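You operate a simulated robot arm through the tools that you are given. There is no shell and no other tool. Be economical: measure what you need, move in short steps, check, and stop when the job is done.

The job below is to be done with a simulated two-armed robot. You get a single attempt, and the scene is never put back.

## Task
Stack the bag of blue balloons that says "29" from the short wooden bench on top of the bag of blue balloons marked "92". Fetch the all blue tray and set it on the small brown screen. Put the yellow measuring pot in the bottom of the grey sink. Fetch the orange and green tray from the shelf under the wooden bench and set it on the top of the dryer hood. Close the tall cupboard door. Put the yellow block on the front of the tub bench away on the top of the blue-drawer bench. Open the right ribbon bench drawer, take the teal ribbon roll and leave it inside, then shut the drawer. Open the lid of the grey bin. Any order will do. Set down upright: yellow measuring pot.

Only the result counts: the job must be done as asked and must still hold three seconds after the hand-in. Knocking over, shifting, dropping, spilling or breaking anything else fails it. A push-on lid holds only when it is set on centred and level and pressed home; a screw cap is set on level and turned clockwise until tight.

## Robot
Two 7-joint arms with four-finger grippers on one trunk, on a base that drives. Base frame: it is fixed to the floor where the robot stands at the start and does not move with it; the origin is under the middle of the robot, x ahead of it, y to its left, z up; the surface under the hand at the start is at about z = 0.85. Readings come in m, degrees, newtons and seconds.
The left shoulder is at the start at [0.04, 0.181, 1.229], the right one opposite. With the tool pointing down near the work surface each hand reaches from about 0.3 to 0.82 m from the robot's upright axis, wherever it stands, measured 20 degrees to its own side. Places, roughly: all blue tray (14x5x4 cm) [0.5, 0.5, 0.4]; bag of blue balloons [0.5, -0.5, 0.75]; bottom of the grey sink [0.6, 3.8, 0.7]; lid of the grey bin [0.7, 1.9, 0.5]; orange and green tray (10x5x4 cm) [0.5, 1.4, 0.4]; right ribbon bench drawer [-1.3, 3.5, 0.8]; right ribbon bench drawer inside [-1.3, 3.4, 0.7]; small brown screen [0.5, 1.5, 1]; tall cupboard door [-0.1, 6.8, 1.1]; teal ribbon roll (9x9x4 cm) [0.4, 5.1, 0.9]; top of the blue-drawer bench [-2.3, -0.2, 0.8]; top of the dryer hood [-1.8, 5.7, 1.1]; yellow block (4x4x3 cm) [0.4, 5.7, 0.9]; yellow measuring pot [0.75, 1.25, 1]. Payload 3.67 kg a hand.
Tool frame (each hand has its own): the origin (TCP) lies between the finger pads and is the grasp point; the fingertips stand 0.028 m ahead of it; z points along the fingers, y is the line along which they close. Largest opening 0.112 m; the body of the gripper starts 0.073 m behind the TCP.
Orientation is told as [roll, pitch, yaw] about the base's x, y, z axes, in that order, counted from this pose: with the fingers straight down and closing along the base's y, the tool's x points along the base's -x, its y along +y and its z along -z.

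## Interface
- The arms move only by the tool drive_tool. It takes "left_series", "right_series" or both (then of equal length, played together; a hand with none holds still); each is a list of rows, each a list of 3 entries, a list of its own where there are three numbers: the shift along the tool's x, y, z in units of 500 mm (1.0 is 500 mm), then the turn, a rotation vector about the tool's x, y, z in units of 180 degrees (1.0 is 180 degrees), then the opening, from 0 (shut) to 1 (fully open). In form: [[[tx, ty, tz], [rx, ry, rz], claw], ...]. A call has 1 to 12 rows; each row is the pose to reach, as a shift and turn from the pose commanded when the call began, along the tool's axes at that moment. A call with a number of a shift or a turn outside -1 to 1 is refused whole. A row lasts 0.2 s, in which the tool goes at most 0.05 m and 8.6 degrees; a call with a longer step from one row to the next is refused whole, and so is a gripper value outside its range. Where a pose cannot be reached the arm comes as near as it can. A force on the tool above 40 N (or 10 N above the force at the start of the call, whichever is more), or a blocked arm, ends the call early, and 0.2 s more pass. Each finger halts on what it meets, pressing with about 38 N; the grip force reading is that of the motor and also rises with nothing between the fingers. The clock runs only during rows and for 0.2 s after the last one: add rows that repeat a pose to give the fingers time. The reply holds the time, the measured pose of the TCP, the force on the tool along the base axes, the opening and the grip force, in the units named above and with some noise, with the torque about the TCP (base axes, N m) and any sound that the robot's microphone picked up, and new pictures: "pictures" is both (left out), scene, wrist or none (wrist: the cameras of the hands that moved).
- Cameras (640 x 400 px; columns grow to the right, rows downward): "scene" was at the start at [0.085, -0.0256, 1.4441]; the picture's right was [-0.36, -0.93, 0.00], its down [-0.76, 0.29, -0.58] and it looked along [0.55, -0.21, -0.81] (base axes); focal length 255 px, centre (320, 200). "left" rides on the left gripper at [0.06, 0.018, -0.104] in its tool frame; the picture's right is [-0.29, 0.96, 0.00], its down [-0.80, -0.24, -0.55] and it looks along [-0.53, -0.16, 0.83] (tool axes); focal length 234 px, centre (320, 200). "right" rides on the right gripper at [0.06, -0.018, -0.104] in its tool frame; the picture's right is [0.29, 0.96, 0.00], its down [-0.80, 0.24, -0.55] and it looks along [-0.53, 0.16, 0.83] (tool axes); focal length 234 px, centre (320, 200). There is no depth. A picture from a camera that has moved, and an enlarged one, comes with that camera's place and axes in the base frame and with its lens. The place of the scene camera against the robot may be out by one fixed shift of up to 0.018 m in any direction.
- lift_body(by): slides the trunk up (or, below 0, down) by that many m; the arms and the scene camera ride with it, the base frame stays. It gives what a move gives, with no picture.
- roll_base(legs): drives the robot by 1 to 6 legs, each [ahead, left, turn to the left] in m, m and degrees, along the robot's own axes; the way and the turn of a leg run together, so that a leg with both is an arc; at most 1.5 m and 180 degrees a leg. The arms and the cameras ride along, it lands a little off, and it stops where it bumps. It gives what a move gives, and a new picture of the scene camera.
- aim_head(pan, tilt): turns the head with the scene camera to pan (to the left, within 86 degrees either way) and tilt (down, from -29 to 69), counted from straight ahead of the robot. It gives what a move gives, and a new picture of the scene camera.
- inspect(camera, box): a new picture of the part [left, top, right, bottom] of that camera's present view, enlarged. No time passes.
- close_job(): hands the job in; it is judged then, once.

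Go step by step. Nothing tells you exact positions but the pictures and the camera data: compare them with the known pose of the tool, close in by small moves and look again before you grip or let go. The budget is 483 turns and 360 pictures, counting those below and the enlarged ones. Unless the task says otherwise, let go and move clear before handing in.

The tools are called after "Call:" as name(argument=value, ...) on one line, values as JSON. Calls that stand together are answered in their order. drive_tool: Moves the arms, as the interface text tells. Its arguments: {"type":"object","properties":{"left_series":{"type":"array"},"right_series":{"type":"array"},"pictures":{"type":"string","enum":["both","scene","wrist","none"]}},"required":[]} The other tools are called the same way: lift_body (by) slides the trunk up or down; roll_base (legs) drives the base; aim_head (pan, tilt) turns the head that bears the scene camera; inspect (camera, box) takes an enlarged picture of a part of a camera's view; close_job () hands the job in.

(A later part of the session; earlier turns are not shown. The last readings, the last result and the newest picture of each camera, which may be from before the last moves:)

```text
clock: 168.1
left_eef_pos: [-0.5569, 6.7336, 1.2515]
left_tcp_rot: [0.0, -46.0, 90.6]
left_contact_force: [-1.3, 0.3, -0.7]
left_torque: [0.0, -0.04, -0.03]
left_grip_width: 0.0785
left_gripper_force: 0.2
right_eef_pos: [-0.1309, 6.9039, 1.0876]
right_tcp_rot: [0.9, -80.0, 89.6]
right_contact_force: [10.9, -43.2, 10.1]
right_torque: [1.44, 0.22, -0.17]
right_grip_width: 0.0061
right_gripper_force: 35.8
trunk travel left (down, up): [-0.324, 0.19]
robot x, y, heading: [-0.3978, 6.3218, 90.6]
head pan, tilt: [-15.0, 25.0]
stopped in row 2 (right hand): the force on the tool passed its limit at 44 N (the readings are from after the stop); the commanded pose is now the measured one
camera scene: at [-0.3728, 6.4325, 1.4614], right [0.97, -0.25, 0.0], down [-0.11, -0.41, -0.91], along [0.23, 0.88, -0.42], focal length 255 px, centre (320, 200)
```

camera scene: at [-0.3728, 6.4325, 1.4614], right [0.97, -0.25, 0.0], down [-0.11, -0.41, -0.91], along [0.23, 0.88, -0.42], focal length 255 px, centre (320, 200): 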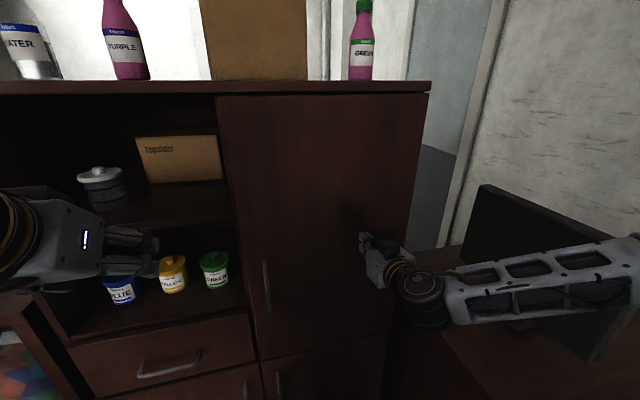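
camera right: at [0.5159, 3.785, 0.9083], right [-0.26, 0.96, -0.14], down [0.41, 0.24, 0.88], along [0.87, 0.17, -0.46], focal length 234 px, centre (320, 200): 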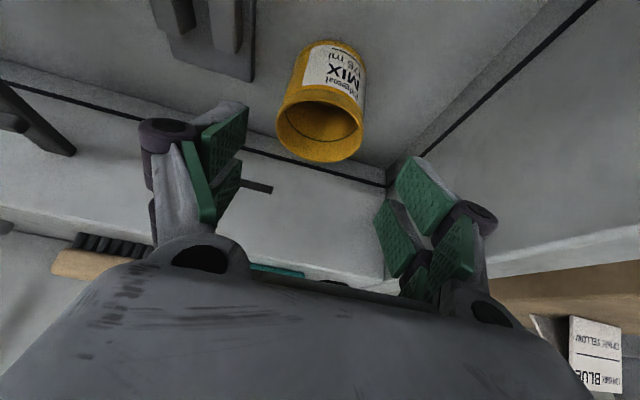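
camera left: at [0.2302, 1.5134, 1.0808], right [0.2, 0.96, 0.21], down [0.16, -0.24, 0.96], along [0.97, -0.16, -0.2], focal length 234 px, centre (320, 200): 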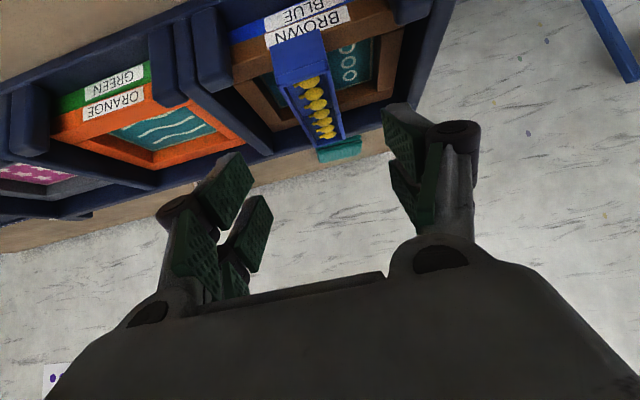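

Door is shut firm. Backing off and turning to face the tub bench for the ribbon roll.

Call:
roll_base(legs=[[-1.1, 0, 0], [0, 0, -90.5]])

Call:
aim_head(pan=0, tilt=40)

```text
clock: 178.1
left_eef_pos: [0.0311, 5.3854, 1.2527]
left_tcp_rot: [-0.1, -45.8, -0.1]
left_contact_force: [-0.4, -0.4, -0.8]
left_torque: [0.01, -0.01, 0.0]
left_grip_width: 0.0785
left_gripper_force: 0.1
right_eef_pos: [0.1951, 4.9567, 1.0874]
right_tcp_rot: [0.8, -79.8, -1.1]
right_contact_force: [-0.1, -0.5, -0.5]
right_torque: [0.05, 0.04, -0.01]
right_grip_width: 0.0
right_gripper_force: 35.7
trunk travel left (down, up): [-0.324, 0.19]
robot x, y, heading: [-0.3829, 5.2295, -0.6]
head pan, tilt: [-15.0, 25.0]
camera scene: at [-0.2773, 5.203, 1.4613], right [-0.26, -0.96, 0.0], down [-0.41, 0.11, -0.91], along [0.87, -0.24, -0.42], focal length 255 px, centre (320, 200)
```

scene: 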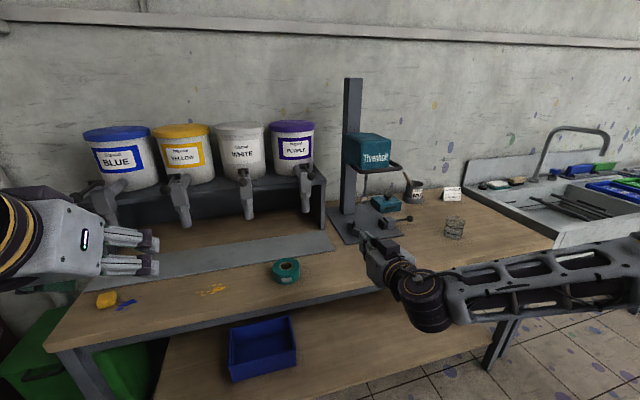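

```text
clock: 178.9
left_eef_pos: [0.0302, 5.3874, 1.252]
left_tcp_rot: [0.1, -45.9, -0.2]
left_contact_force: [0.0, 0.2, 0.0]
left_torque: [0.03, 0.02, 0.01]
left_grip_width: 0.0783
left_gripper_force: 0.1
right_eef_pos: [0.1944, 4.9559, 1.0868]
right_tcp_rot: [0.8, -79.9, -1.1]
right_contact_force: [-0.4, 0.4, -0.2]
right_torque: [0.01, -0.03, -0.01]
right_grip_width: 0.0
right_gripper_force: 36.4
trunk travel left (down, up): [-0.324, 0.19]
robot x, y, heading: [-0.3856, 5.2277, -0.2]
head pan, tilt: [0.0, 40.0]
camera scene: at [-0.2812, 5.2268, 1.438], right [-0.01, -1.0, 0.0], down [-0.64, 0.0, -0.77], along [0.77, 0.0, -0.64], focal length 255 px, centre (320, 200)
```

scene: 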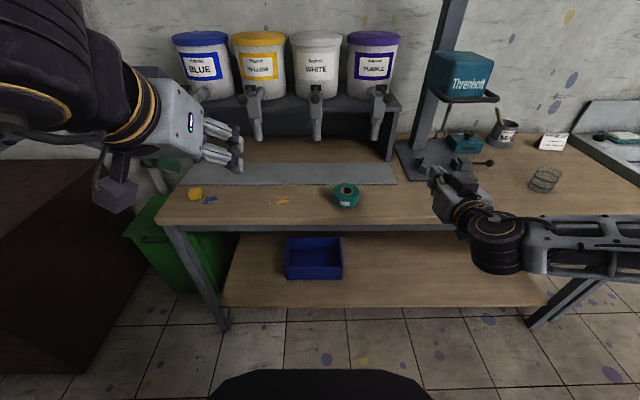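

Call:
drive_tool(right_series=[[[-0.014, 0, -0.0126], [0, 0.045, 0], 0.2], [[-0.028, 0, -0.025], [0, 0.09, 0], 0.4], [[-0.042, 0, -0.038], [0, 0.135, 0], 0.6], [[-0.056, 0, -0.05], [0, 0.18, 0], 0.8], [[-0.07, 0, -0.063], [0, 0.225, 0], 1], [[-0.084, 0, -0.076], [0, 0.27, 0], 1], [[-0.098, 0, -0.088], [0, 0.315, 0], 1], [[-0.112, 0, -0.1], [0, 0.36, 0], 1], [[-0.126, 0, -0.113], [0, 0.405, 0], 1], [[-0.14, 0, -0.126], [0, 0.444, 0], 1]], pictures="none")

Call:
roll_base(legs=[[0.2, 0.1, 0]])

```text
clock: 181.1
left_eef_pos: [0.0317, 5.3869, 1.2509]
left_tcp_rot: [0.0, -45.9, -0.2]
left_contact_force: [0.1, 0.1, 0.7]
left_torque: [0.0, 0.01, -0.01]
left_grip_width: 0.0785
left_gripper_force: 0.0
right_eef_pos: [0.1441, 4.9557, 1.167]
right_tcp_rot: [0.2, 0.4, -0.1]
right_contact_force: [0.4, 0.5, -0.3]
right_torque: [-0.01, 0.03, 0.02]
right_grip_width: 0.112
right_gripper_force: 0.1
trunk travel left (down, up): [-0.324, 0.19]
robot x, y, heading: [-0.384, 5.2246, -0.4]
head pan, tilt: [0.0, 40.0]
```

```text
clock: 182.8
left_eef_pos: [0.2309, 5.4834, 1.2514]
left_tcp_rot: [0.0, -46.0, -0.2]
left_contact_force: [-0.2, 0.0, 0.0]
left_torque: [0.06, -0.02, 0.02]
left_grip_width: 0.0784
left_gripper_force: 0.0
right_eef_pos: [0.3465, 5.0533, 1.1659]
right_tcp_rot: [0.3, 0.1, -0.3]
right_contact_force: [0.0, 0.2, 0.6]
right_torque: [0.02, 0.01, -0.01]
right_grip_width: 0.112
right_gripper_force: 0.0
trunk travel left (down, up): [-0.324, 0.19]
robot x, y, heading: [-0.1821, 5.3206, 0.0]
head pan, tilt: [0.0, 40.0]
camera scene: at [-0.0803, 5.3246, 1.438], right [-0.01, -1.0, 0.0], down [-0.64, 0.0, -0.77], along [0.77, 0.0, -0.64], focal length 255 px, centre (320, 200)
```

scene: 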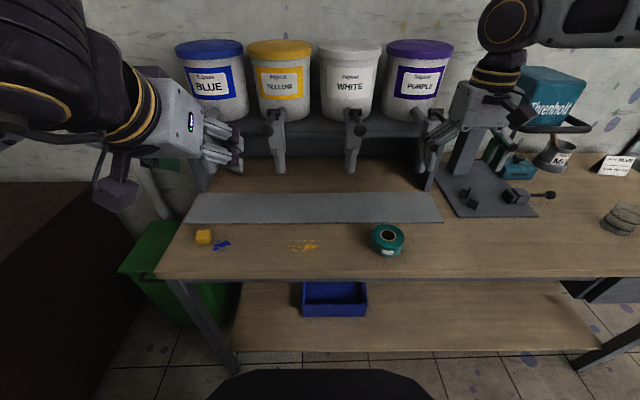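

Call:
drive_tool(right_series=[[[-0.033, 0.037, 0.08], [0, 0, 0], 1], [[-0.066, 0.074, 0.16], [0, 0, 0], 1], [[-0.1, 0.11, 0.24], [0, 0, 0], 1], [[-0.133, 0.148, 0.32], [0, 0, 0], 1]], pictures="wrist")

```text
clock: 183.8
left_eef_pos: [0.2332, 5.4835, 1.2509]
left_tcp_rot: [0.1, -45.8, -0.3]
left_contact_force: [-0.1, -0.1, -0.3]
left_torque: [0.01, 0.0, 0.01]
left_grip_width: 0.078
left_gripper_force: 0.0
right_eef_pos: [0.4155, 5.128, 1.0035]
right_tcp_rot: [0.2, 0.2, -0.4]
right_contact_force: [0.5, 0.5, -1.3]
right_torque: [0.01, 0.02, 0.0]
right_grip_width: 0.112
right_gripper_force: 0.0
trunk travel left (down, up): [-0.324, 0.19]
robot x, y, heading: [-0.1811, 5.3214, -0.5]
head pan, tilt: [0.0, 40.0]
camera right: at [0.3571, 5.1097, 1.1081], right [-0.28, 0.96, 0.0], down [0.8, 0.23, 0.55], along [0.53, 0.16, -0.83], focal length 234 px, centre (320, 200)
```

right: 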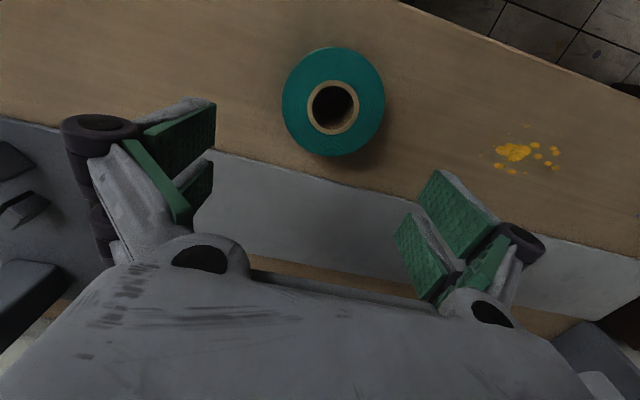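

Call:
drive_tool(right_series=[[[0.039, 0.011, 0.04], [0, 0, 0], 1], [[0.039, 0.011, 0.12], [0, 0, 0], 1]], pictures="wrist")

```text
clock: 184.4
left_eef_pos: [0.2338, 5.4823, 1.2509]
left_tcp_rot: [0.0, -45.8, -0.4]
left_contact_force: [-0.4, -0.3, 0.3]
left_torque: [-0.01, 0.04, 0.04]
left_grip_width: 0.0784
left_gripper_force: 0.0
right_eef_pos: [0.396, 5.1312, 0.9465]
right_tcp_rot: [0.3, 0.1, -0.4]
right_contact_force: [-0.3, -0.2, 0.4]
right_torque: [0.02, 0.03, -0.01]
right_grip_width: 0.1117
right_gripper_force: 0.1
trunk travel left (down, up): [-0.324, 0.19]
robot x, y, heading: [-0.183, 5.3205, -0.3]
head pan, tilt: [0.0, 40.0]
camera right: at [0.3372, 5.1127, 1.0498], right [-0.28, 0.96, 0.0], down [0.8, 0.23, 0.55], along [0.53, 0.16, -0.83], focal length 234 px, centre (320, 200)
```

right: 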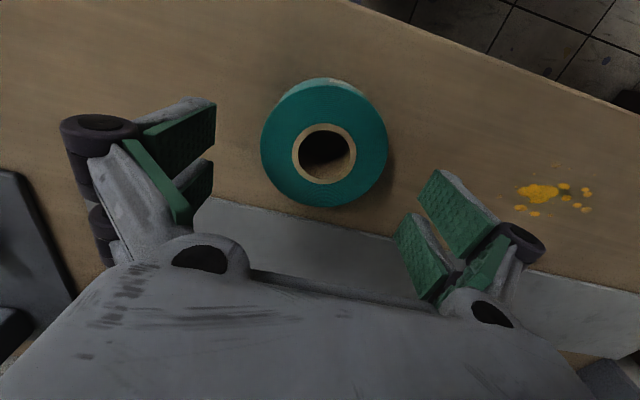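

Call:
drive_tool(right_series=[[[-0.004, 0.006, 0.06], [0, 0, 0], 1], [[-0.004, 0.006, 0.125], [0, 0, 0], 1], [[-0.004, 0.006, 0.125], [0, 0, 0], 0.7], [[-0.004, 0.006, 0.125], [0, 0, 0], 0.5], [[-0.004, 0.006, 0.125], [0, 0, 0], 0.5]], pictures="wrist")

```text
clock: 185.6
left_eef_pos: [0.2307, 5.4845, 1.2513]
left_tcp_rot: [0.0, -45.9, -0.3]
left_contact_force: [-0.3, 0.0, -0.7]
left_torque: [0.01, 0.04, 0.0]
left_grip_width: 0.0783
left_gripper_force: 0.0
right_eef_pos: [0.395, 5.1346, 0.8835]
right_tcp_rot: [0.2, 0.0, -0.4]
right_contact_force: [-1.7, -1.7, 3.9]
right_torque: [0.19, -0.05, 0.08]
right_grip_width: 0.0861
right_gripper_force: 37.7
trunk travel left (down, up): [-0.324, 0.19]
robot x, y, heading: [-0.186, 5.3214, -0.2]
head pan, tilt: [0.0, 40.0]
camera right: at [0.3359, 5.1151, 0.9874], right [-0.28, 0.96, 0.0], down [0.8, 0.23, 0.55], along [0.53, 0.16, -0.83], focal length 234 px, centre (320, 200)
```

right: 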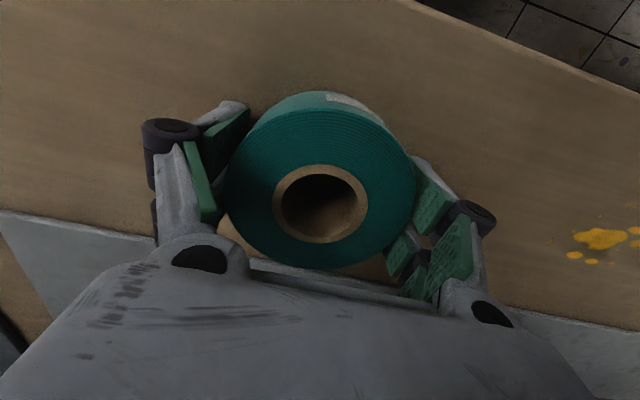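

Call:
drive_tool(right_series=[[[0, 0, -0.05], [0, 0, 0], 0.5], [[0, 0, -0.14], [0, 0, 0], 0.5], [[0, 0, -0.23], [0, 0, 0], 0.5], [[0, 0, -0.32], [0, 0, 0], 0.5], [[0.06, 0, -0.4], [0, 0, 0], 0.5]], pictures="wrist")

Call:
roll_base(legs=[[-0.15, 0, 0], [0, -1.4, 0]])

```text
clock: 186.8
left_eef_pos: [0.2283, 5.4835, 1.2519]
left_tcp_rot: [0.0, -46.0, -0.1]
left_contact_force: [-0.7, 0.1, -0.2]
left_torque: [-0.04, -0.02, 0.0]
left_grip_width: 0.0785
left_gripper_force: 0.1
right_eef_pos: [0.3623, 5.1335, 1.0864]
right_tcp_rot: [0.1, 0.1, -0.3]
right_contact_force: [-0.7, 0.2, -1.5]
right_torque: [-0.04, -0.05, 0.03]
right_grip_width: 0.0863
right_gripper_force: 37.8
trunk travel left (down, up): [-0.324, 0.19]
robot x, y, heading: [-0.182, 5.3263, -0.3]
head pan, tilt: [0.0, 40.0]
camera right: at [0.3028, 5.1159, 1.1898], right [-0.28, 0.96, 0.0], down [0.8, 0.23, 0.55], along [0.53, 0.16, -0.83], focal length 234 px, centre (320, 200)
```

right: 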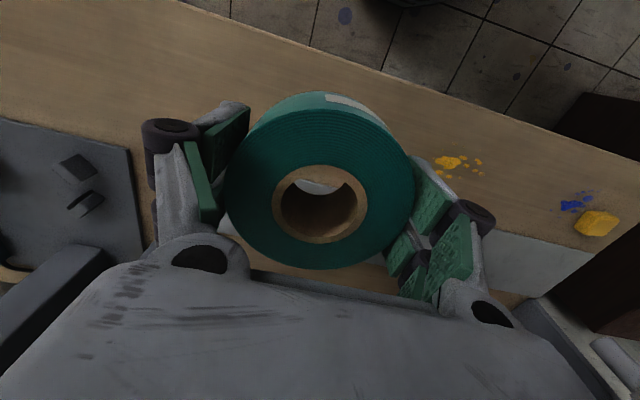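

```text
clock: 194.9
left_eef_pos: [0.0717, 4.1013, 1.2507]
left_tcp_rot: [0.1, -45.9, -0.5]
left_contact_force: [0.0, -1.3, 0.4]
left_torque: [0.0, 0.0, 0.0]
left_grip_width: 0.0783
left_gripper_force: 0.1
right_eef_pos: [0.202, 3.7512, 1.0849]
right_tcp_rot: [0.1, 0.0, -0.6]
right_contact_force: [0.4, 0.2, -0.8]
right_torque: [0.04, -0.02, -0.01]
right_grip_width: 0.086
right_gripper_force: 38.4
trunk travel left (down, up): [-0.324, 0.19]
robot x, y, heading: [-0.3406, 3.9471, -0.8]
head pan, tilt: [0.0, 40.0]
camera scene: at [-0.2411, 3.9445, 1.4379], right [-0.01, -1.0, 0.0], down [-0.64, 0.01, -0.77], along [0.77, -0.01, -0.64], focal length 255 px, centre (320, 200)
```

scene: 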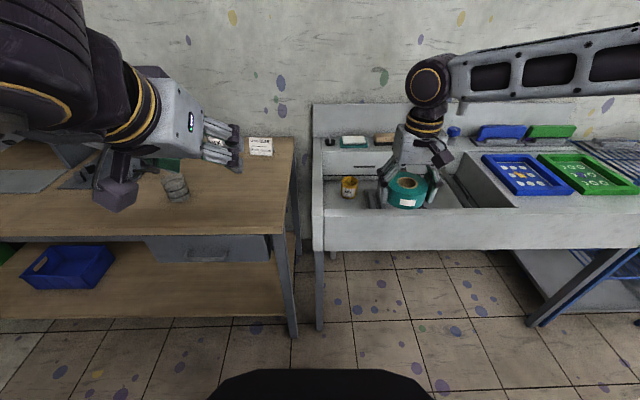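

Call:
lift_body(by=0.12)

Call:
roll_base(legs=[[0.1, -0.4, 0], [0, 0, 90]])

```text
clock: 196.4
left_eef_pos: [0.0713, 4.1019, 1.3719]
left_tcp_rot: [0.0, -45.9, -0.7]
left_contact_force: [0.3, 0.7, 0.0]
left_torque: [-0.02, 0.05, 0.0]
left_grip_width: 0.0783
left_gripper_force: 0.0
right_eef_pos: [0.2024, 3.7518, 1.205]
right_tcp_rot: [0.0, 0.0, -0.7]
right_contact_force: [0.0, -0.6, -1.1]
right_torque: [-0.02, -0.04, 0.0]
right_grip_width: 0.0859
right_gripper_force: 37.6
trunk travel left (down, up): [-0.444, 0.07]
robot x, y, heading: [-0.3407, 3.9435, -0.7]
head pan, tilt: [0.0, 40.0]
```

```text
clock: 203.1
left_eef_pos: [-0.4019, 3.9623, 1.3721]
left_tcp_rot: [0.0, -45.9, 88.9]
left_contact_force: [0.2, -0.2, 0.5]
left_torque: [0.03, -0.01, 0.03]
left_grip_width: 0.0785
left_gripper_force: 0.1
right_eef_pos: [-0.0498, 4.0899, 1.2063]
right_tcp_rot: [0.2, 0.1, 88.8]
right_contact_force: [-1.1, 0.5, -0.9]
right_torque: [-0.03, -0.02, -0.04]
right_grip_width: 0.0854
right_gripper_force: 38.4
trunk travel left (down, up): [-0.444, 0.07]
robot x, y, heading: [-0.2473, 3.5485, 88.6]
head pan, tilt: [0.0, 40.0]
camera scene: at [-0.2498, 3.6521, 1.5588], right [1.0, -0.02, 0.0], down [-0.01, -0.64, -0.77], along [0.02, 0.77, -0.64], focal length 255 px, centre (320, 200)
```

scene: 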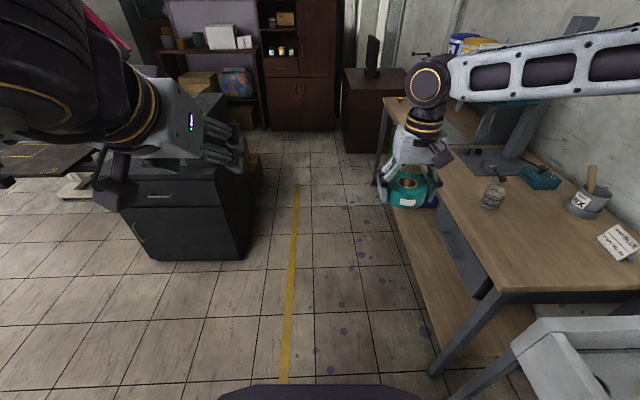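

Call:
roll_base(legs=[[0, 0, 90]])

Call:
aim_head(pan=0, tilt=35)

```text
clock: 207.7
left_eef_pos: [-0.6688, 3.4028, 1.3726]
left_tcp_rot: [-0.1, -45.9, 177.3]
left_contact_force: [-0.5, 0.0, 0.5]
left_torque: [0.0, -0.03, 0.03]
left_grip_width: 0.0785
left_gripper_force: 0.0
right_eef_pos: [-0.7886, 3.7581, 1.2057]
right_tcp_rot: [0.2, 0.1, 177.4]
right_contact_force: [0.2, -0.2, -1.7]
right_torque: [0.0, 0.02, 0.04]
right_grip_width: 0.0856
right_gripper_force: 37.8
trunk travel left (down, up): [-0.444, 0.07]
robot x, y, heading: [-0.2463, 3.5461, 177.4]
head pan, tilt: [0.0, 40.0]
camera scene: at [-0.3576, 3.5516, 1.5588], right [0.05, 1.0, 0.0], down [0.64, -0.03, -0.77], along [-0.77, 0.04, -0.64], focal length 255 px, centre (320, 200)
```

scene: 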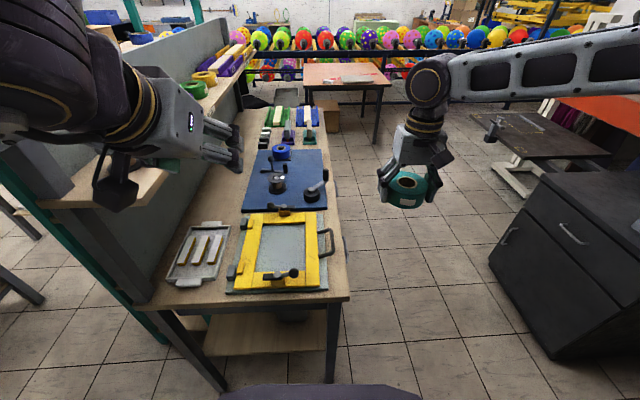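

```text
clock: 208.3
left_eef_pos: [-0.6681, 3.4038, 1.3717]
left_tcp_rot: [0.0, -45.9, 177.3]
left_contact_force: [-0.2, 0.5, 0.7]
left_torque: [0.03, 0.01, -0.01]
left_grip_width: 0.0782
left_gripper_force: 0.1
right_eef_pos: [-0.7868, 3.758, 1.2057]
right_tcp_rot: [0.1, 0.2, 177.4]
right_contact_force: [-0.9, 0.2, -1.0]
right_torque: [0.01, 0.02, 0.02]
right_grip_width: 0.0856
right_gripper_force: 38.1
trunk travel left (down, up): [-0.444, 0.07]
robot x, y, heading: [-0.2493, 3.5465, 177.4]
head pan, tilt: [0.0, 35.0]
camera scene: at [-0.3606, 3.5516, 1.5663], right [0.05, 1.0, 0.0], down [0.57, -0.03, -0.82], along [-0.82, 0.04, -0.57], focal length 255 px, centre (320, 200)
```

scene: 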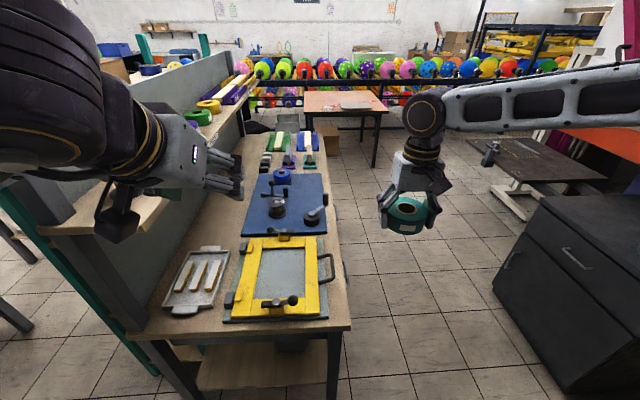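

Call:
roll_base(legs=[[0, 0.8, 0]])

```text
clock: 211.2
left_eef_pos: [-0.6891, 2.9386, 1.3712]
left_tcp_rot: [-0.4, -45.9, 177.8]
left_contact_force: [-0.2, -1.6, -0.1]
left_torque: [0.15, -0.01, -0.14]
left_grip_width: 0.0783
left_gripper_force: 0.0
right_eef_pos: [-0.8087, 3.306, 1.2064]
right_tcp_rot: [-1.7, 0.5, 177.0]
right_contact_force: [-5.8, 37.9, -2.8]
right_torque: [-0.84, -0.33, -0.04]
right_grip_width: 0.0852
right_gripper_force: 37.6
trunk travel left (down, up): [-0.444, 0.07]
robot x, y, heading: [-0.2712, 3.0881, 177.4]
head pan, tilt: [0.0, 35.0]
stopped in leg 1: the force on the tool passed its limit at 130 N (the readings are from after the stop); the commanded pose is now the measured one
camera scene: at [-0.3813, 3.0862, 1.5664], right [0.04, 1.0, 0.0], down [0.57, -0.02, -0.82], along [-0.82, 0.04, -0.57], focal length 255 px, centre (320, 200)
```

scene: 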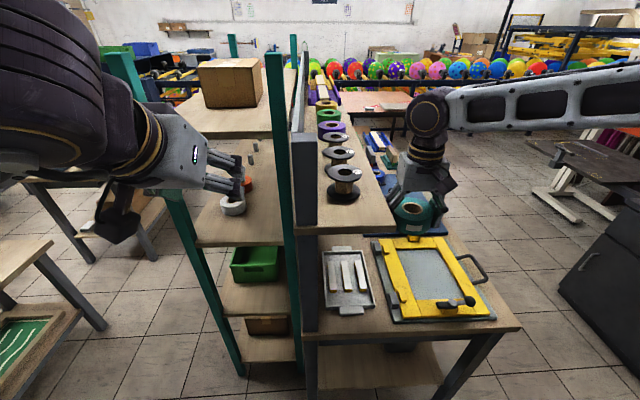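

I drove the wrong way (left is -y when facing -x) and touched the spool shelf; nothing appears toppled. I'll back away to the right now.

Call:
roll_base(legs=[[0, -1.25, 0]])

Call:
inspect(camera="right", box=[0, 0, 640, 400])

```text
clock: 217.7
left_eef_pos: [-0.6397, 4.1969, 1.372]
left_tcp_rot: [0.0, -45.9, 178.0]
left_contact_force: [-0.1, -0.4, -0.7]
left_torque: [0.01, 0.0, -0.01]
left_grip_width: 0.0788
left_gripper_force: 0.0
right_eef_pos: [-0.761, 4.5574, 1.2064]
right_tcp_rot: [-1.0, 0.6, 178.2]
right_contact_force: [-0.5, 0.4, -0.6]
right_torque: [0.01, 0.01, 0.04]
right_grip_width: 0.0853
right_gripper_force: 38.1
trunk travel left (down, up): [-0.444, 0.07]
robot x, y, heading: [-0.2191, 4.3449, 178.0]
head pan, tilt: [0.0, 35.0]
camera scene: at [-0.333, 4.3476, 1.5663], right [0.03, 1.0, 0.0], down [0.57, -0.02, -0.82], along [-0.82, 0.03, -0.57], focal length 255 px, centre (320, 200)
```

scene: 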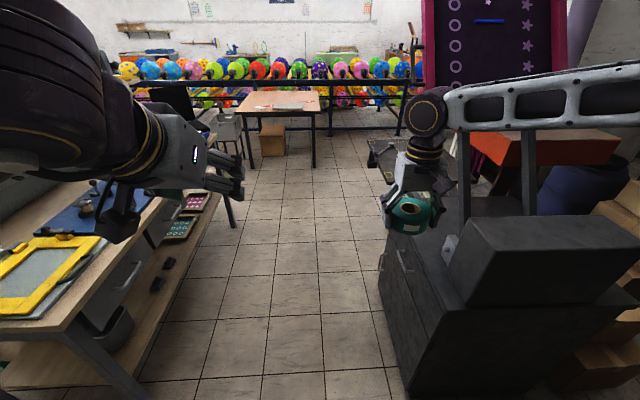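

```text
1.00 times, centred on (320, 200) of right (not enlarged: the box is as wide or as high as the picture)
camera zoom: at [-0.7011, 4.5714, 1.3103], right [0.26, -0.97, -0.01], down [-0.81, -0.22, 0.54], along [-0.53, -0.13, -0.84], focal length 234 px, centre (320, 200)
```

zoom: 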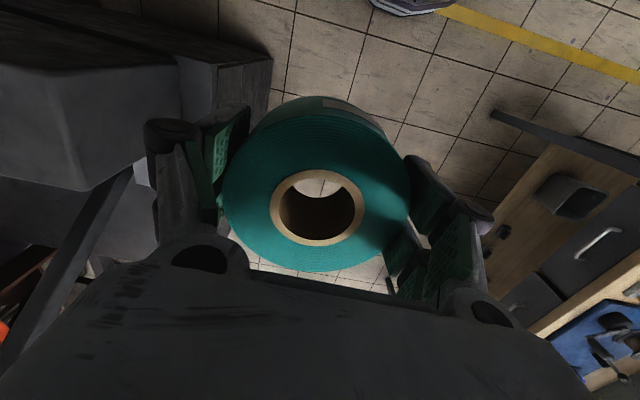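

Call:
roll_base(legs=[[0, 0, 92], [0, -0.85, 0]])

Call:
aim_head(pan=-10, tilt=50)

```text
clock: 226.6
left_eef_pos: [-0.884, 3.9133, 1.3708]
left_tcp_rot: [-0.1, -45.9, -88.5]
left_contact_force: [0.2, 0.0, 0.5]
left_torque: [0.0, 0.03, -0.02]
left_grip_width: 0.0785
left_gripper_force: 0.1
right_eef_pos: [-1.2381, 3.7705, 1.2062]
right_tcp_rot: [-1.0, 0.5, -88.5]
right_contact_force: [-0.3, 0.7, -0.7]
right_torque: [-0.01, 0.04, -0.01]
right_grip_width: 0.0855
right_gripper_force: 38.3
trunk travel left (down, up): [-0.444, 0.07]
robot x, y, heading: [-1.0553, 4.3251, -88.8]
head pan, tilt: [0.0, 35.0]
camera scene: at [-1.0563, 4.215, 1.5663], right [-1.0, -0.02, 0.0], down [-0.01, 0.57, -0.82], along [0.02, -0.82, -0.57], focal length 255 px, centre (320, 200)
```

scene: 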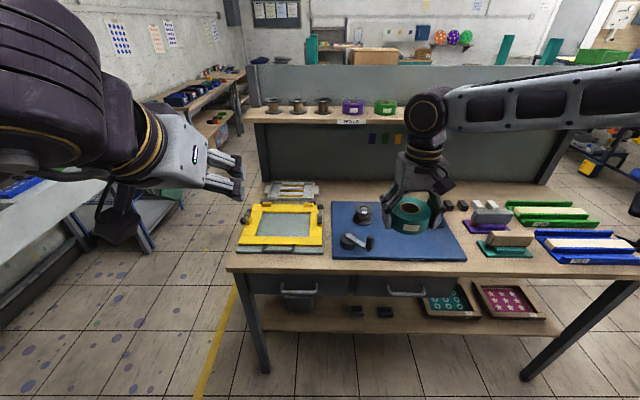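

```text
clock: 227.4
left_eef_pos: [-0.8857, 3.9139, 1.3717]
left_tcp_rot: [0.0, -45.8, -88.6]
left_contact_force: [0.2, 0.3, -0.3]
left_torque: [0.0, 0.02, -0.01]
left_grip_width: 0.0784
left_gripper_force: 0.1
right_eef_pos: [-1.2389, 3.7717, 1.2066]
right_tcp_rot: [-1.0, 0.5, -88.6]
right_contact_force: [1.0, 0.4, -1.2]
right_torque: [-0.04, 0.0, -0.03]
right_grip_width: 0.0853
right_gripper_force: 38.4
trunk travel left (down, up): [-0.444, 0.07]
robot x, y, heading: [-1.0558, 4.3241, -89.1]
head pan, tilt: [-10.0, 50.0]
camera scene: at [-1.0711, 4.2269, 1.5446], right [-0.99, 0.15, 0.0], down [0.12, 0.76, -0.64], along [-0.1, -0.64, -0.77], focal length 255 px, centre (320, 200)
```

scene: 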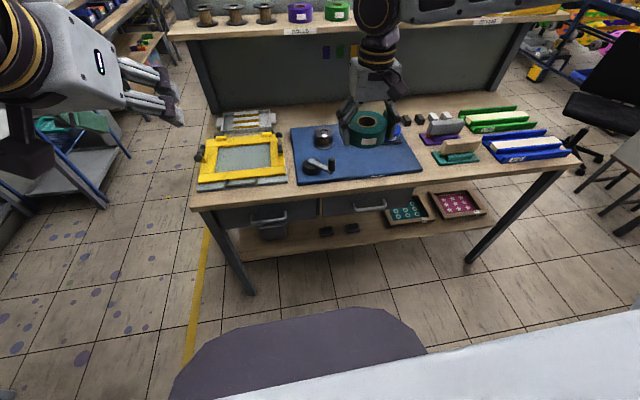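

Call:
roll_base(legs=[[0, -0.42, -1]])

Call:
drive_tool(right_series=[[[0.05, 0, -0.06], [0, 0, 0], 0.5], [[0.1, 0, -0.12], [0, 0, 0], 0.5], [[0.15, 0, -0.18], [0, 0, 0], 0.5], [[0.2, 0, -0.24], [0, 0, 0], 0.5], [[0.2, 0, -0.3], [0, 0, 0], 0.5], [[0.2, 0, -0.3], [0, 0, 0], 0.5]], left_series=[[[0, 0, 0], [0, -0.042, 0], 0.7], [[0, 0, 0], [0, -0.084, 0], 0.7], [[0, 0, 0], [0, -0.126, 0], 0.7], [[0, 0, 0], [0, -0.168, 0], 0.7], [[0, 0, 0], [0, -0.21, 0], 0.7], [[0, 0, 0], [0, -0.245, 0], 0.7]], pictures="none")

Call:
lift_body(by=-0.35)

```text
clock: 230.0
left_eef_pos: [-1.3115, 3.9058, 1.3717]
left_tcp_rot: [-0.2, -45.8, -89.7]
left_contact_force: [0.0, 0.6, -0.7]
left_torque: [0.02, -0.05, 0.01]
left_grip_width: 0.0785
left_gripper_force: 0.1
right_eef_pos: [-1.6681, 3.7685, 1.2071]
right_tcp_rot: [-1.0, 0.4, -89.6]
right_contact_force: [0.2, 0.3, -1.0]
right_torque: [0.03, -0.03, 0.0]
right_grip_width: 0.0851
right_gripper_force: 38.0
trunk travel left (down, up): [-0.444, 0.07]
robot x, y, heading: [-1.4764, 4.3171, -89.8]
head pan, tilt: [-10.0, 50.0]
camera scene: at [-1.4912, 4.2214, 1.5446], right [-0.99, 0.17, 0.0], down [0.13, 0.76, -0.64], along [-0.11, -0.63, -0.77], focal length 255 px, centre (320, 200)
```

scene: 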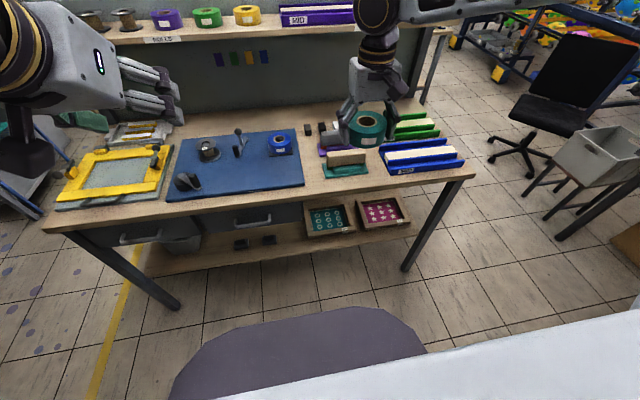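

```text
clock: 231.4
left_eef_pos: [-1.3811, 3.8179, 1.3996]
left_tcp_rot: [-109.1, -90.0, 19.4]
left_contact_force: [-0.2, -0.9, 0.1]
left_torque: [-0.03, -0.03, 0.0]
left_grip_width: 0.0784
left_gripper_force: 0.1
left hand out of reach, approached as far as the arm can: row 1, 2, 3, 4, 5, 6
right_eef_pos: [-1.6695, 3.8666, 1.3553]
right_tcp_rot: [-0.9, 0.6, -89.7]
right_contact_force: [-0.1, -0.6, -1.2]
right_torque: [-0.02, -0.02, -0.02]
right_grip_width: 0.0853
right_gripper_force: 38.3
trunk travel left (down, up): [-0.444, 0.07]
robot x, y, heading: [-1.4752, 4.3147, -89.7]
head pan, tilt: [-10.0, 50.0]
```

```text
clock: 234.9
left_eef_pos: [-1.3807, 3.8192, 1.0499]
left_tcp_rot: [-2.3, -89.9, -87.3]
left_contact_force: [-0.5, -0.3, 0.0]
left_torque: [-0.01, -0.01, 0.01]
left_grip_width: 0.0784
left_gripper_force: 0.1
right_eef_pos: [-1.6687, 3.8688, 1.0052]
right_tcp_rot: [-0.9, 0.5, -89.6]
right_contact_force: [-0.4, -0.7, -0.8]
right_torque: [-0.01, -0.01, 0.01]
right_grip_width: 0.0853
right_gripper_force: 37.8
trunk travel left (down, up): [-0.094, 0.42]
robot x, y, heading: [-1.4757, 4.3173, -89.5]
head pan, tilt: [-10.0, 50.0]
```

Call:
drive_tool(left_series=[[[0.03, 0, -0.02], [0, 0, -0.046], 0.7], [[0.06, 0, -0.04], [0, 0, -0.092], 0.7], [[0.1, 0, -0.06], [0, 0, -0.138], 0.6], [[0.14, 0, -0.06], [0, 0, -0.184], 0.5], [[0.18, 0, -0.06], [0, 0, -0.23], 0.5], [[0.22, 0, -0.06], [0, 0, -0.276], 0.5], [[0.26, 0, -0.06], [0, 0, -0.322], 0.5], [[0.3, 0, -0.06], [0, 0, -0.368], 0.5], [[0.34, 0, -0.06], [0, 0, -0.414], 0.5], [[0.38, 0, -0.06], [0, 0, -0.46], 0.5], [[0.42, 0, -0.06], [0, 0, -0.5], 0.5]], pictures="wrist")

Call:
aim_head(pan=15, tilt=50)

```text
clock: 237.3
left_eef_pos: [-1.3811, 3.8465, 0.8381]
left_tcp_rot: [-89.9, 0.2, 0.3]
left_contact_force: [0.1, -0.2, -1.1]
left_torque: [0.02, 0.0, -0.01]
left_grip_width: 0.056
left_gripper_force: 0.2
left hand out of reach, approached as far as the arm can: row 1, 2, 3, 4, 5, 6, 7, 8, 9, 10
right_eef_pos: [-1.6697, 3.8698, 1.0052]
right_tcp_rot: [-1.0, 0.4, -89.6]
right_contact_force: [0.5, 0.2, -1.3]
right_torque: [-0.01, 0.01, 0.04]
right_grip_width: 0.0855
right_gripper_force: 37.9
trunk travel left (down, up): [-0.094, 0.42]
robot x, y, heading: [-1.4755, 4.3164, -89.6]
head pan, tilt: [-10.0, 50.0]
camera left: at [-1.4433, 3.9507, 0.8201], right [0.29, 0.0, -0.96], down [0.79, 0.56, 0.24], along [0.54, -0.83, 0.16], focal length 234 px, centre (320, 200)
```

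left: 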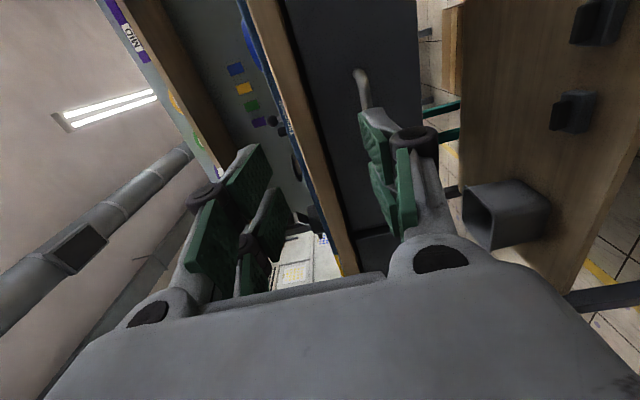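

```text
clock: 238.2
left_eef_pos: [-1.3815, 3.8463, 0.8404]
left_tcp_rot: [-89.9, 0.0, 0.5]
left_contact_force: [0.0, 1.1, 0.6]
left_torque: [0.02, 0.0, 0.0]
left_grip_width: 0.0562
left_gripper_force: 0.1
right_eef_pos: [-1.669, 3.8692, 1.0049]
right_tcp_rot: [-0.9, 0.5, -89.6]
right_contact_force: [0.2, -0.6, -0.9]
right_torque: [0.0, 0.01, 0.0]
right_grip_width: 0.0854
right_gripper_force: 38.1
trunk travel left (down, up): [-0.094, 0.42]
robot x, y, heading: [-1.4765, 4.318, -89.8]
head pan, tilt: [15.0, 50.0]
camera scene: at [-1.4595, 4.2231, 1.1937], right [-0.96, -0.26, 0.0], down [-0.2, 0.74, -0.64], along [0.17, -0.62, -0.77], focal length 255 px, centre (320, 200)
```

scene: 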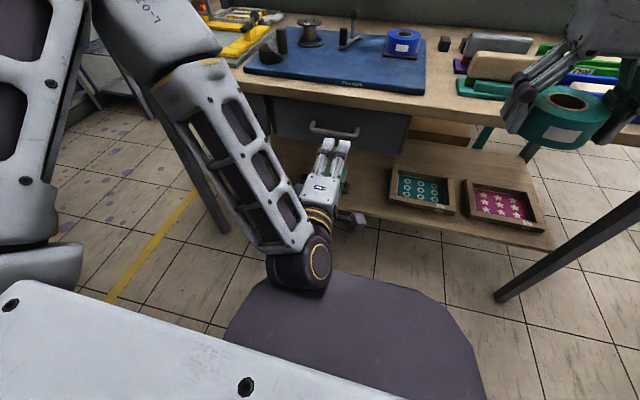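

Call:
drive_tool(left_series=[[[-0.037, 0.052, 0.0], [0, 0, 0], 0.4], [[-0.074, 0.104, 0.06], [0, 0, 0], 0.32], [[-0.074, 0.104, 0.15], [0, 0, 0], 0.32], [[-0.074, 0.104, 0.23], [0, 0, 0], 0.32]], pictures="both")

```text
clock: 239.2
left_eef_pos: [-1.4005, 3.7531, 0.8125]
left_tcp_rot: [-89.4, 0.0, 1.3]
left_contact_force: [0.6, 0.1, 0.1]
left_torque: [-0.01, 0.06, 0.01]
left_grip_width: 0.0358
left_gripper_force: 0.0
left hand out of reach, approached as far as the arm can: row 1, 2, 3, 4
right_eef_pos: [-1.6691, 3.8676, 1.0048]
right_tcp_rot: [-0.9, 0.4, -89.7]
right_contact_force: [-0.6, -0.3, -1.6]
right_torque: [0.0, -0.04, 0.0]
right_grip_width: 0.0853
right_gripper_force: 38.2
trunk travel left (down, up): [-0.094, 0.42]
robot x, y, heading: [-1.4812, 4.3148, -89.8]
head pan, tilt: [15.0, 50.0]
camera scene: at [-1.4593, 4.2224, 1.1936], right [-0.96, -0.26, 0.0], down [-0.2, 0.74, -0.64], along [0.17, -0.62, -0.77], focal length 255 px, centre (320, 200)
camera left: at [-1.4635, 3.8566, 0.7959], right [0.29, 0.02, -0.96], down [0.79, 0.57, 0.25], along [0.55, -0.82, 0.15], focal length 234 px, centre (320, 200)
```

scene: 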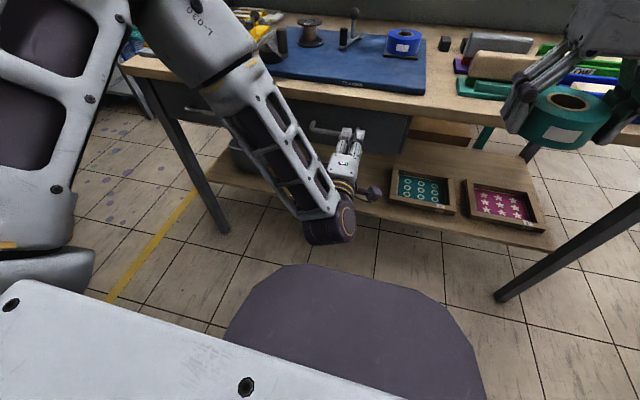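
left: 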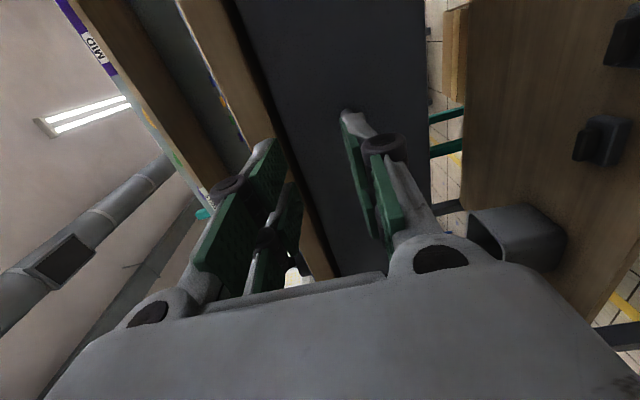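

Call:
lift_body(by=-0.026)

Call:
roll_base(legs=[[0, 0.05, 0]])

Call:
inspect(camera="scene", box=[270, 90, 430, 220])

Call:
inspect(camera="left", box=[160, 40, 480, 240])

```text
clock: 239.9
left_eef_pos: [-1.4006, 3.7536, 0.7876]
left_tcp_rot: [-89.5, 0.0, 1.2]
left_contact_force: [-0.4, -0.6, -0.3]
left_torque: [0.01, 0.02, -0.04]
left_grip_width: 0.0356
left_gripper_force: 0.0
right_eef_pos: [-1.6684, 3.8694, 0.9786]
right_tcp_rot: [-0.9, 0.5, -89.6]
right_contact_force: [0.5, 0.4, -0.7]
right_torque: [-0.01, 0.04, -0.01]
right_grip_width: 0.0853
right_gripper_force: 37.3
trunk travel left (down, up): [-0.068, 0.446]
robot x, y, heading: [-1.4744, 4.3154, -89.7]
head pan, tilt: [15.0, 50.0]
```

```text
clock: 240.8
left_eef_pos: [-1.3484, 3.7554, 0.7868]
left_tcp_rot: [-89.5, 0.1, 1.2]
left_contact_force: [0.5, 0.1, 0.7]
left_torque: [-0.03, -0.04, -0.05]
left_grip_width: 0.0357
left_gripper_force: 0.0
right_eef_pos: [-1.6161, 3.8689, 0.9786]
right_tcp_rot: [-1.1, 0.6, -89.6]
right_contact_force: [0.9, 0.1, -1.1]
right_torque: [-0.04, 0.09, 0.01]
right_grip_width: 0.0853
right_gripper_force: 38.3
trunk travel left (down, up): [-0.068, 0.446]
robot x, y, heading: [-1.4267, 4.3167, -89.9]
head pan, tilt: [15.0, 50.0]
camera scene: at [-1.4072, 4.2234, 1.1674], right [-0.96, -0.26, 0.0], down [-0.2, 0.74, -0.64], along [0.17, -0.62, -0.77], focal length 255 px, centre (320, 200)
```

scene: 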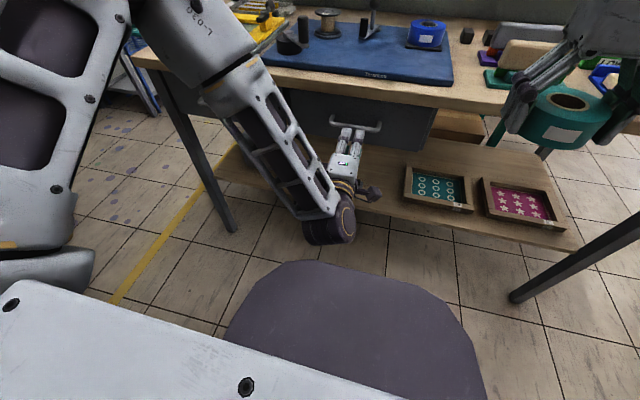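

```text
3.08 times, centred on (350, 155) of scene
camera zoom: at [-1.4072, 4.2234, 1.1674], right [-0.96, -0.26, 0.0], down [-0.2, 0.74, -0.64], along [0.17, -0.62, -0.77], focal length 784 px, centre (228, 338)
```

zoom: 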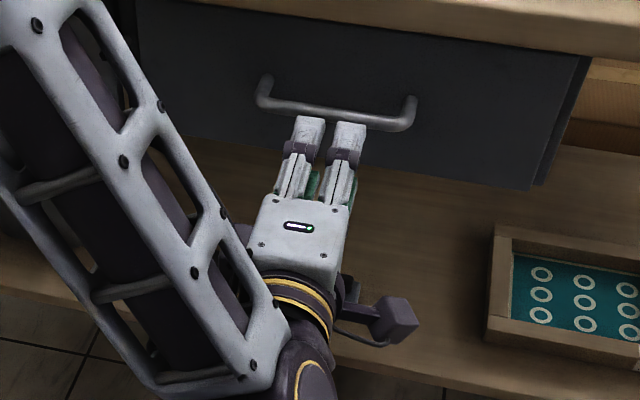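

```text
2.00 times, centred on (320, 140) of left
camera zoom: at [-1.4119, 3.8578, 0.77], right [0.29, 0.01, -0.96], down [0.79, 0.57, 0.24], along [0.55, -0.82, 0.15], focal length 468 px, centre (320, 320)
```

zoom: 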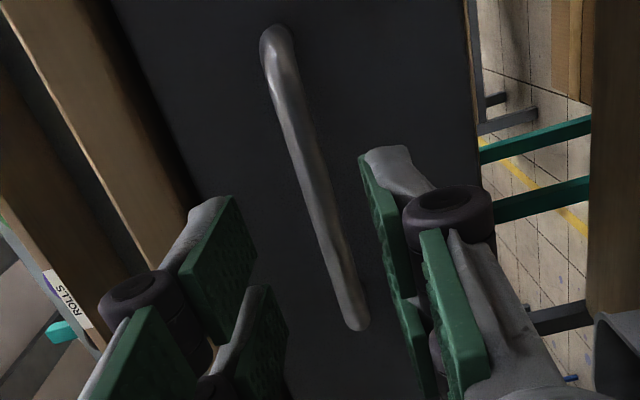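

Call:
roll_base(legs=[[0.08, 0, 0]])

Call:
inspect(camera="left", box=[160, 40, 480, 240])

```text
clock: 241.9
left_eef_pos: [-1.3499, 3.6725, 0.7861]
left_tcp_rot: [-89.5, -0.1, 1.3]
left_contact_force: [-0.1, -0.6, -0.1]
left_torque: [-0.02, 0.0, 0.0]
left_grip_width: 0.0357
left_gripper_force: 0.1
right_eef_pos: [-1.6166, 3.7861, 0.9771]
right_tcp_rot: [-0.9, 0.6, -89.6]
right_contact_force: [0.2, 0.1, -1.8]
right_torque: [0.05, -0.02, 0.0]
right_grip_width: 0.0854
right_gripper_force: 38.1
trunk travel left (down, up): [-0.068, 0.446]
robot x, y, heading: [-1.4257, 4.2377, -90.0]
head pan, tilt: [15.0, 50.0]
camera scene: at [-1.4088, 4.1412, 1.1672], right [-0.96, -0.26, 0.0], down [-0.2, 0.74, -0.64], along [0.17, -0.62, -0.77], focal length 255 px, centre (320, 200)
```

scene: 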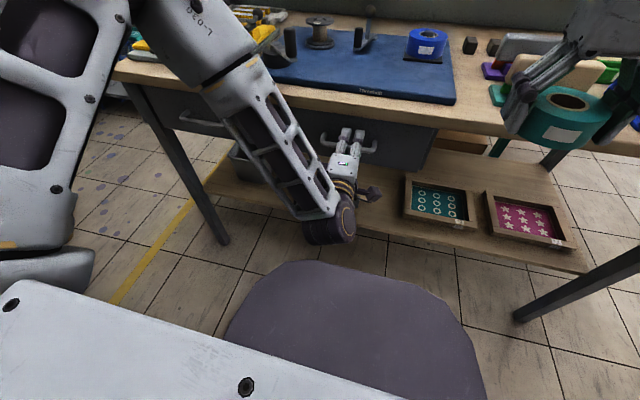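

```text
2.00 times, centred on (320, 140) of left
camera zoom: at [-1.4124, 3.7761, 0.7692], right [0.29, 0.02, -0.96], down [0.78, 0.57, 0.25], along [0.55, -0.82, 0.15], focal length 468 px, centre (320, 320)
```

zoom: 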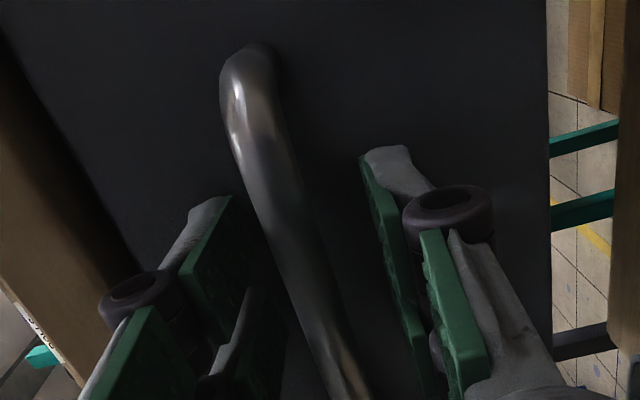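

Call:
drive_tool(left_series=[[[0, 0, 0], [0, 0, 0], 0.15], [[0, 0, 0], [0, 0, 0], 0], [[0, 0, 0], [0, 0, 0], 0]], pictures="none")

```text
clock: 242.7
left_eef_pos: [-1.3496, 3.6739, 0.7866]
left_tcp_rot: [-89.4, 0.0, 1.3]
left_contact_force: [0.6, 2.6, -8.0]
left_torque: [-0.01, 0.02, -0.3]
left_grip_width: 0.0105
left_gripper_force: 45.0
right_eef_pos: [-1.6173, 3.7889, 0.9785]
right_tcp_rot: [-0.9, 0.5, -89.6]
right_contact_force: [-0.8, 0.1, -1.7]
right_torque: [0.01, 0.0, 0.01]
right_grip_width: 0.0853
right_gripper_force: 38.0
trunk travel left (down, up): [-0.068, 0.446]
robot x, y, heading: [-1.4306, 4.2402, -89.7]
head pan, tilt: [15.0, 50.0]
```

Call:
roll_base(legs=[[-0.2, 0, 0]])

```text
clock: 244.3
left_eef_pos: [-1.3499, 3.8712, 0.786]
left_tcp_rot: [-89.4, 0.0, 1.4]
left_contact_force: [7.9, -0.2, -14.8]
left_torque: [-0.15, 0.0, -0.04]
left_grip_width: 0.0102
left_gripper_force: 45.2
right_eef_pos: [-1.6172, 3.9865, 0.9797]
right_tcp_rot: [-1.0, 0.5, -89.6]
right_contact_force: [1.0, 0.3, -0.4]
right_torque: [-0.07, 0.01, -0.02]
right_grip_width: 0.0855
right_gripper_force: 38.3
trunk travel left (down, up): [-0.068, 0.446]
robot x, y, heading: [-1.4239, 4.435, -89.7]
head pan, tilt: [15.0, 50.0]
camera scene: at [-1.4091, 4.3403, 1.1673], right [-0.96, -0.26, 0.0], down [-0.2, 0.74, -0.64], along [0.17, -0.62, -0.77], focal length 255 px, centre (320, 200)
```

scene: 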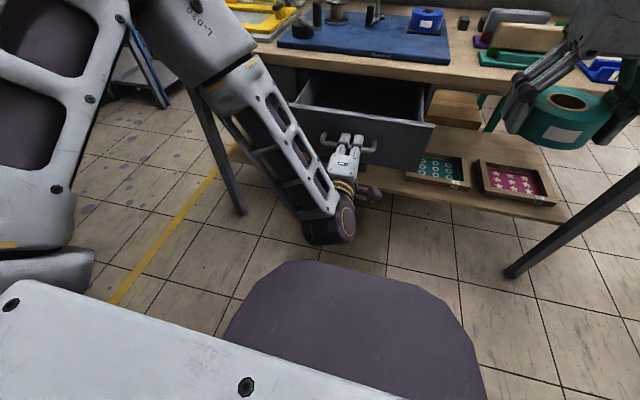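

Call:
drive_tool(left_series=[[[0, 0, 0], [0, 0, 0], 0.2], [[0, 0, 0], [0, 0, 0], 0.4], [[0, 0, -0.06], [0, 0, 0], 0.4], [[0, 0, -0.14], [0, 0, 0], 0.4], [[0, -0.06, -0.2], [0, 0, 0], 0.4], [[0, -0.14, -0.24], [0, 0, 0], 0.4], [[-0.06, -0.22, -0.24], [0, 0, 0], 0.4], [[-0.14, -0.26, -0.24], [0, 0, 0], 0.4]], pictures="scene")

```text
clock: 246.1
left_eef_pos: [-1.3277, 3.9265, 0.9077]
left_tcp_rot: [-89.2, 0.0, 1.3]
left_contact_force: [-0.1, 0.3, -0.4]
left_torque: [-0.02, 0.01, -0.03]
left_grip_width: 0.0446
left_gripper_force: 0.1
left hand out of reach, approached as far as the arm can: row 6, 7, 8
right_eef_pos: [-1.6173, 3.9861, 0.9791]
right_tcp_rot: [-0.9, 0.5, -89.5]
right_contact_force: [0.7, 0.4, -1.3]
right_torque: [-0.03, -0.04, -0.04]
right_grip_width: 0.0855
right_gripper_force: 37.8
trunk travel left (down, up): [-0.068, 0.446]
robot x, y, heading: [-1.4278, 4.4316, -89.6]
head pan, tilt: [15.0, 50.0]
camera scene: at [-1.409, 4.3404, 1.1674], right [-0.96, -0.26, 0.0], down [-0.2, 0.74, -0.64], along [0.17, -0.62, -0.77], focal length 255 px, centre (320, 200)
```

scene: 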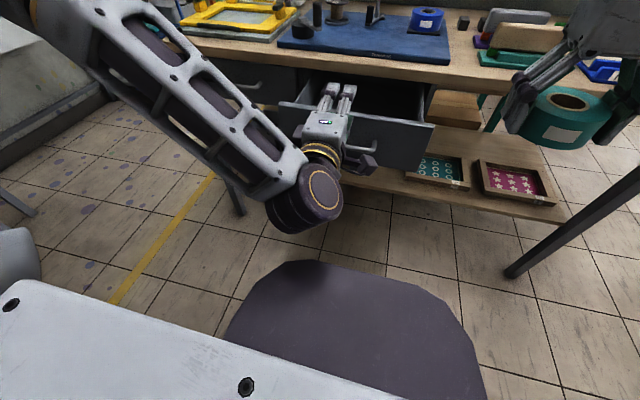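

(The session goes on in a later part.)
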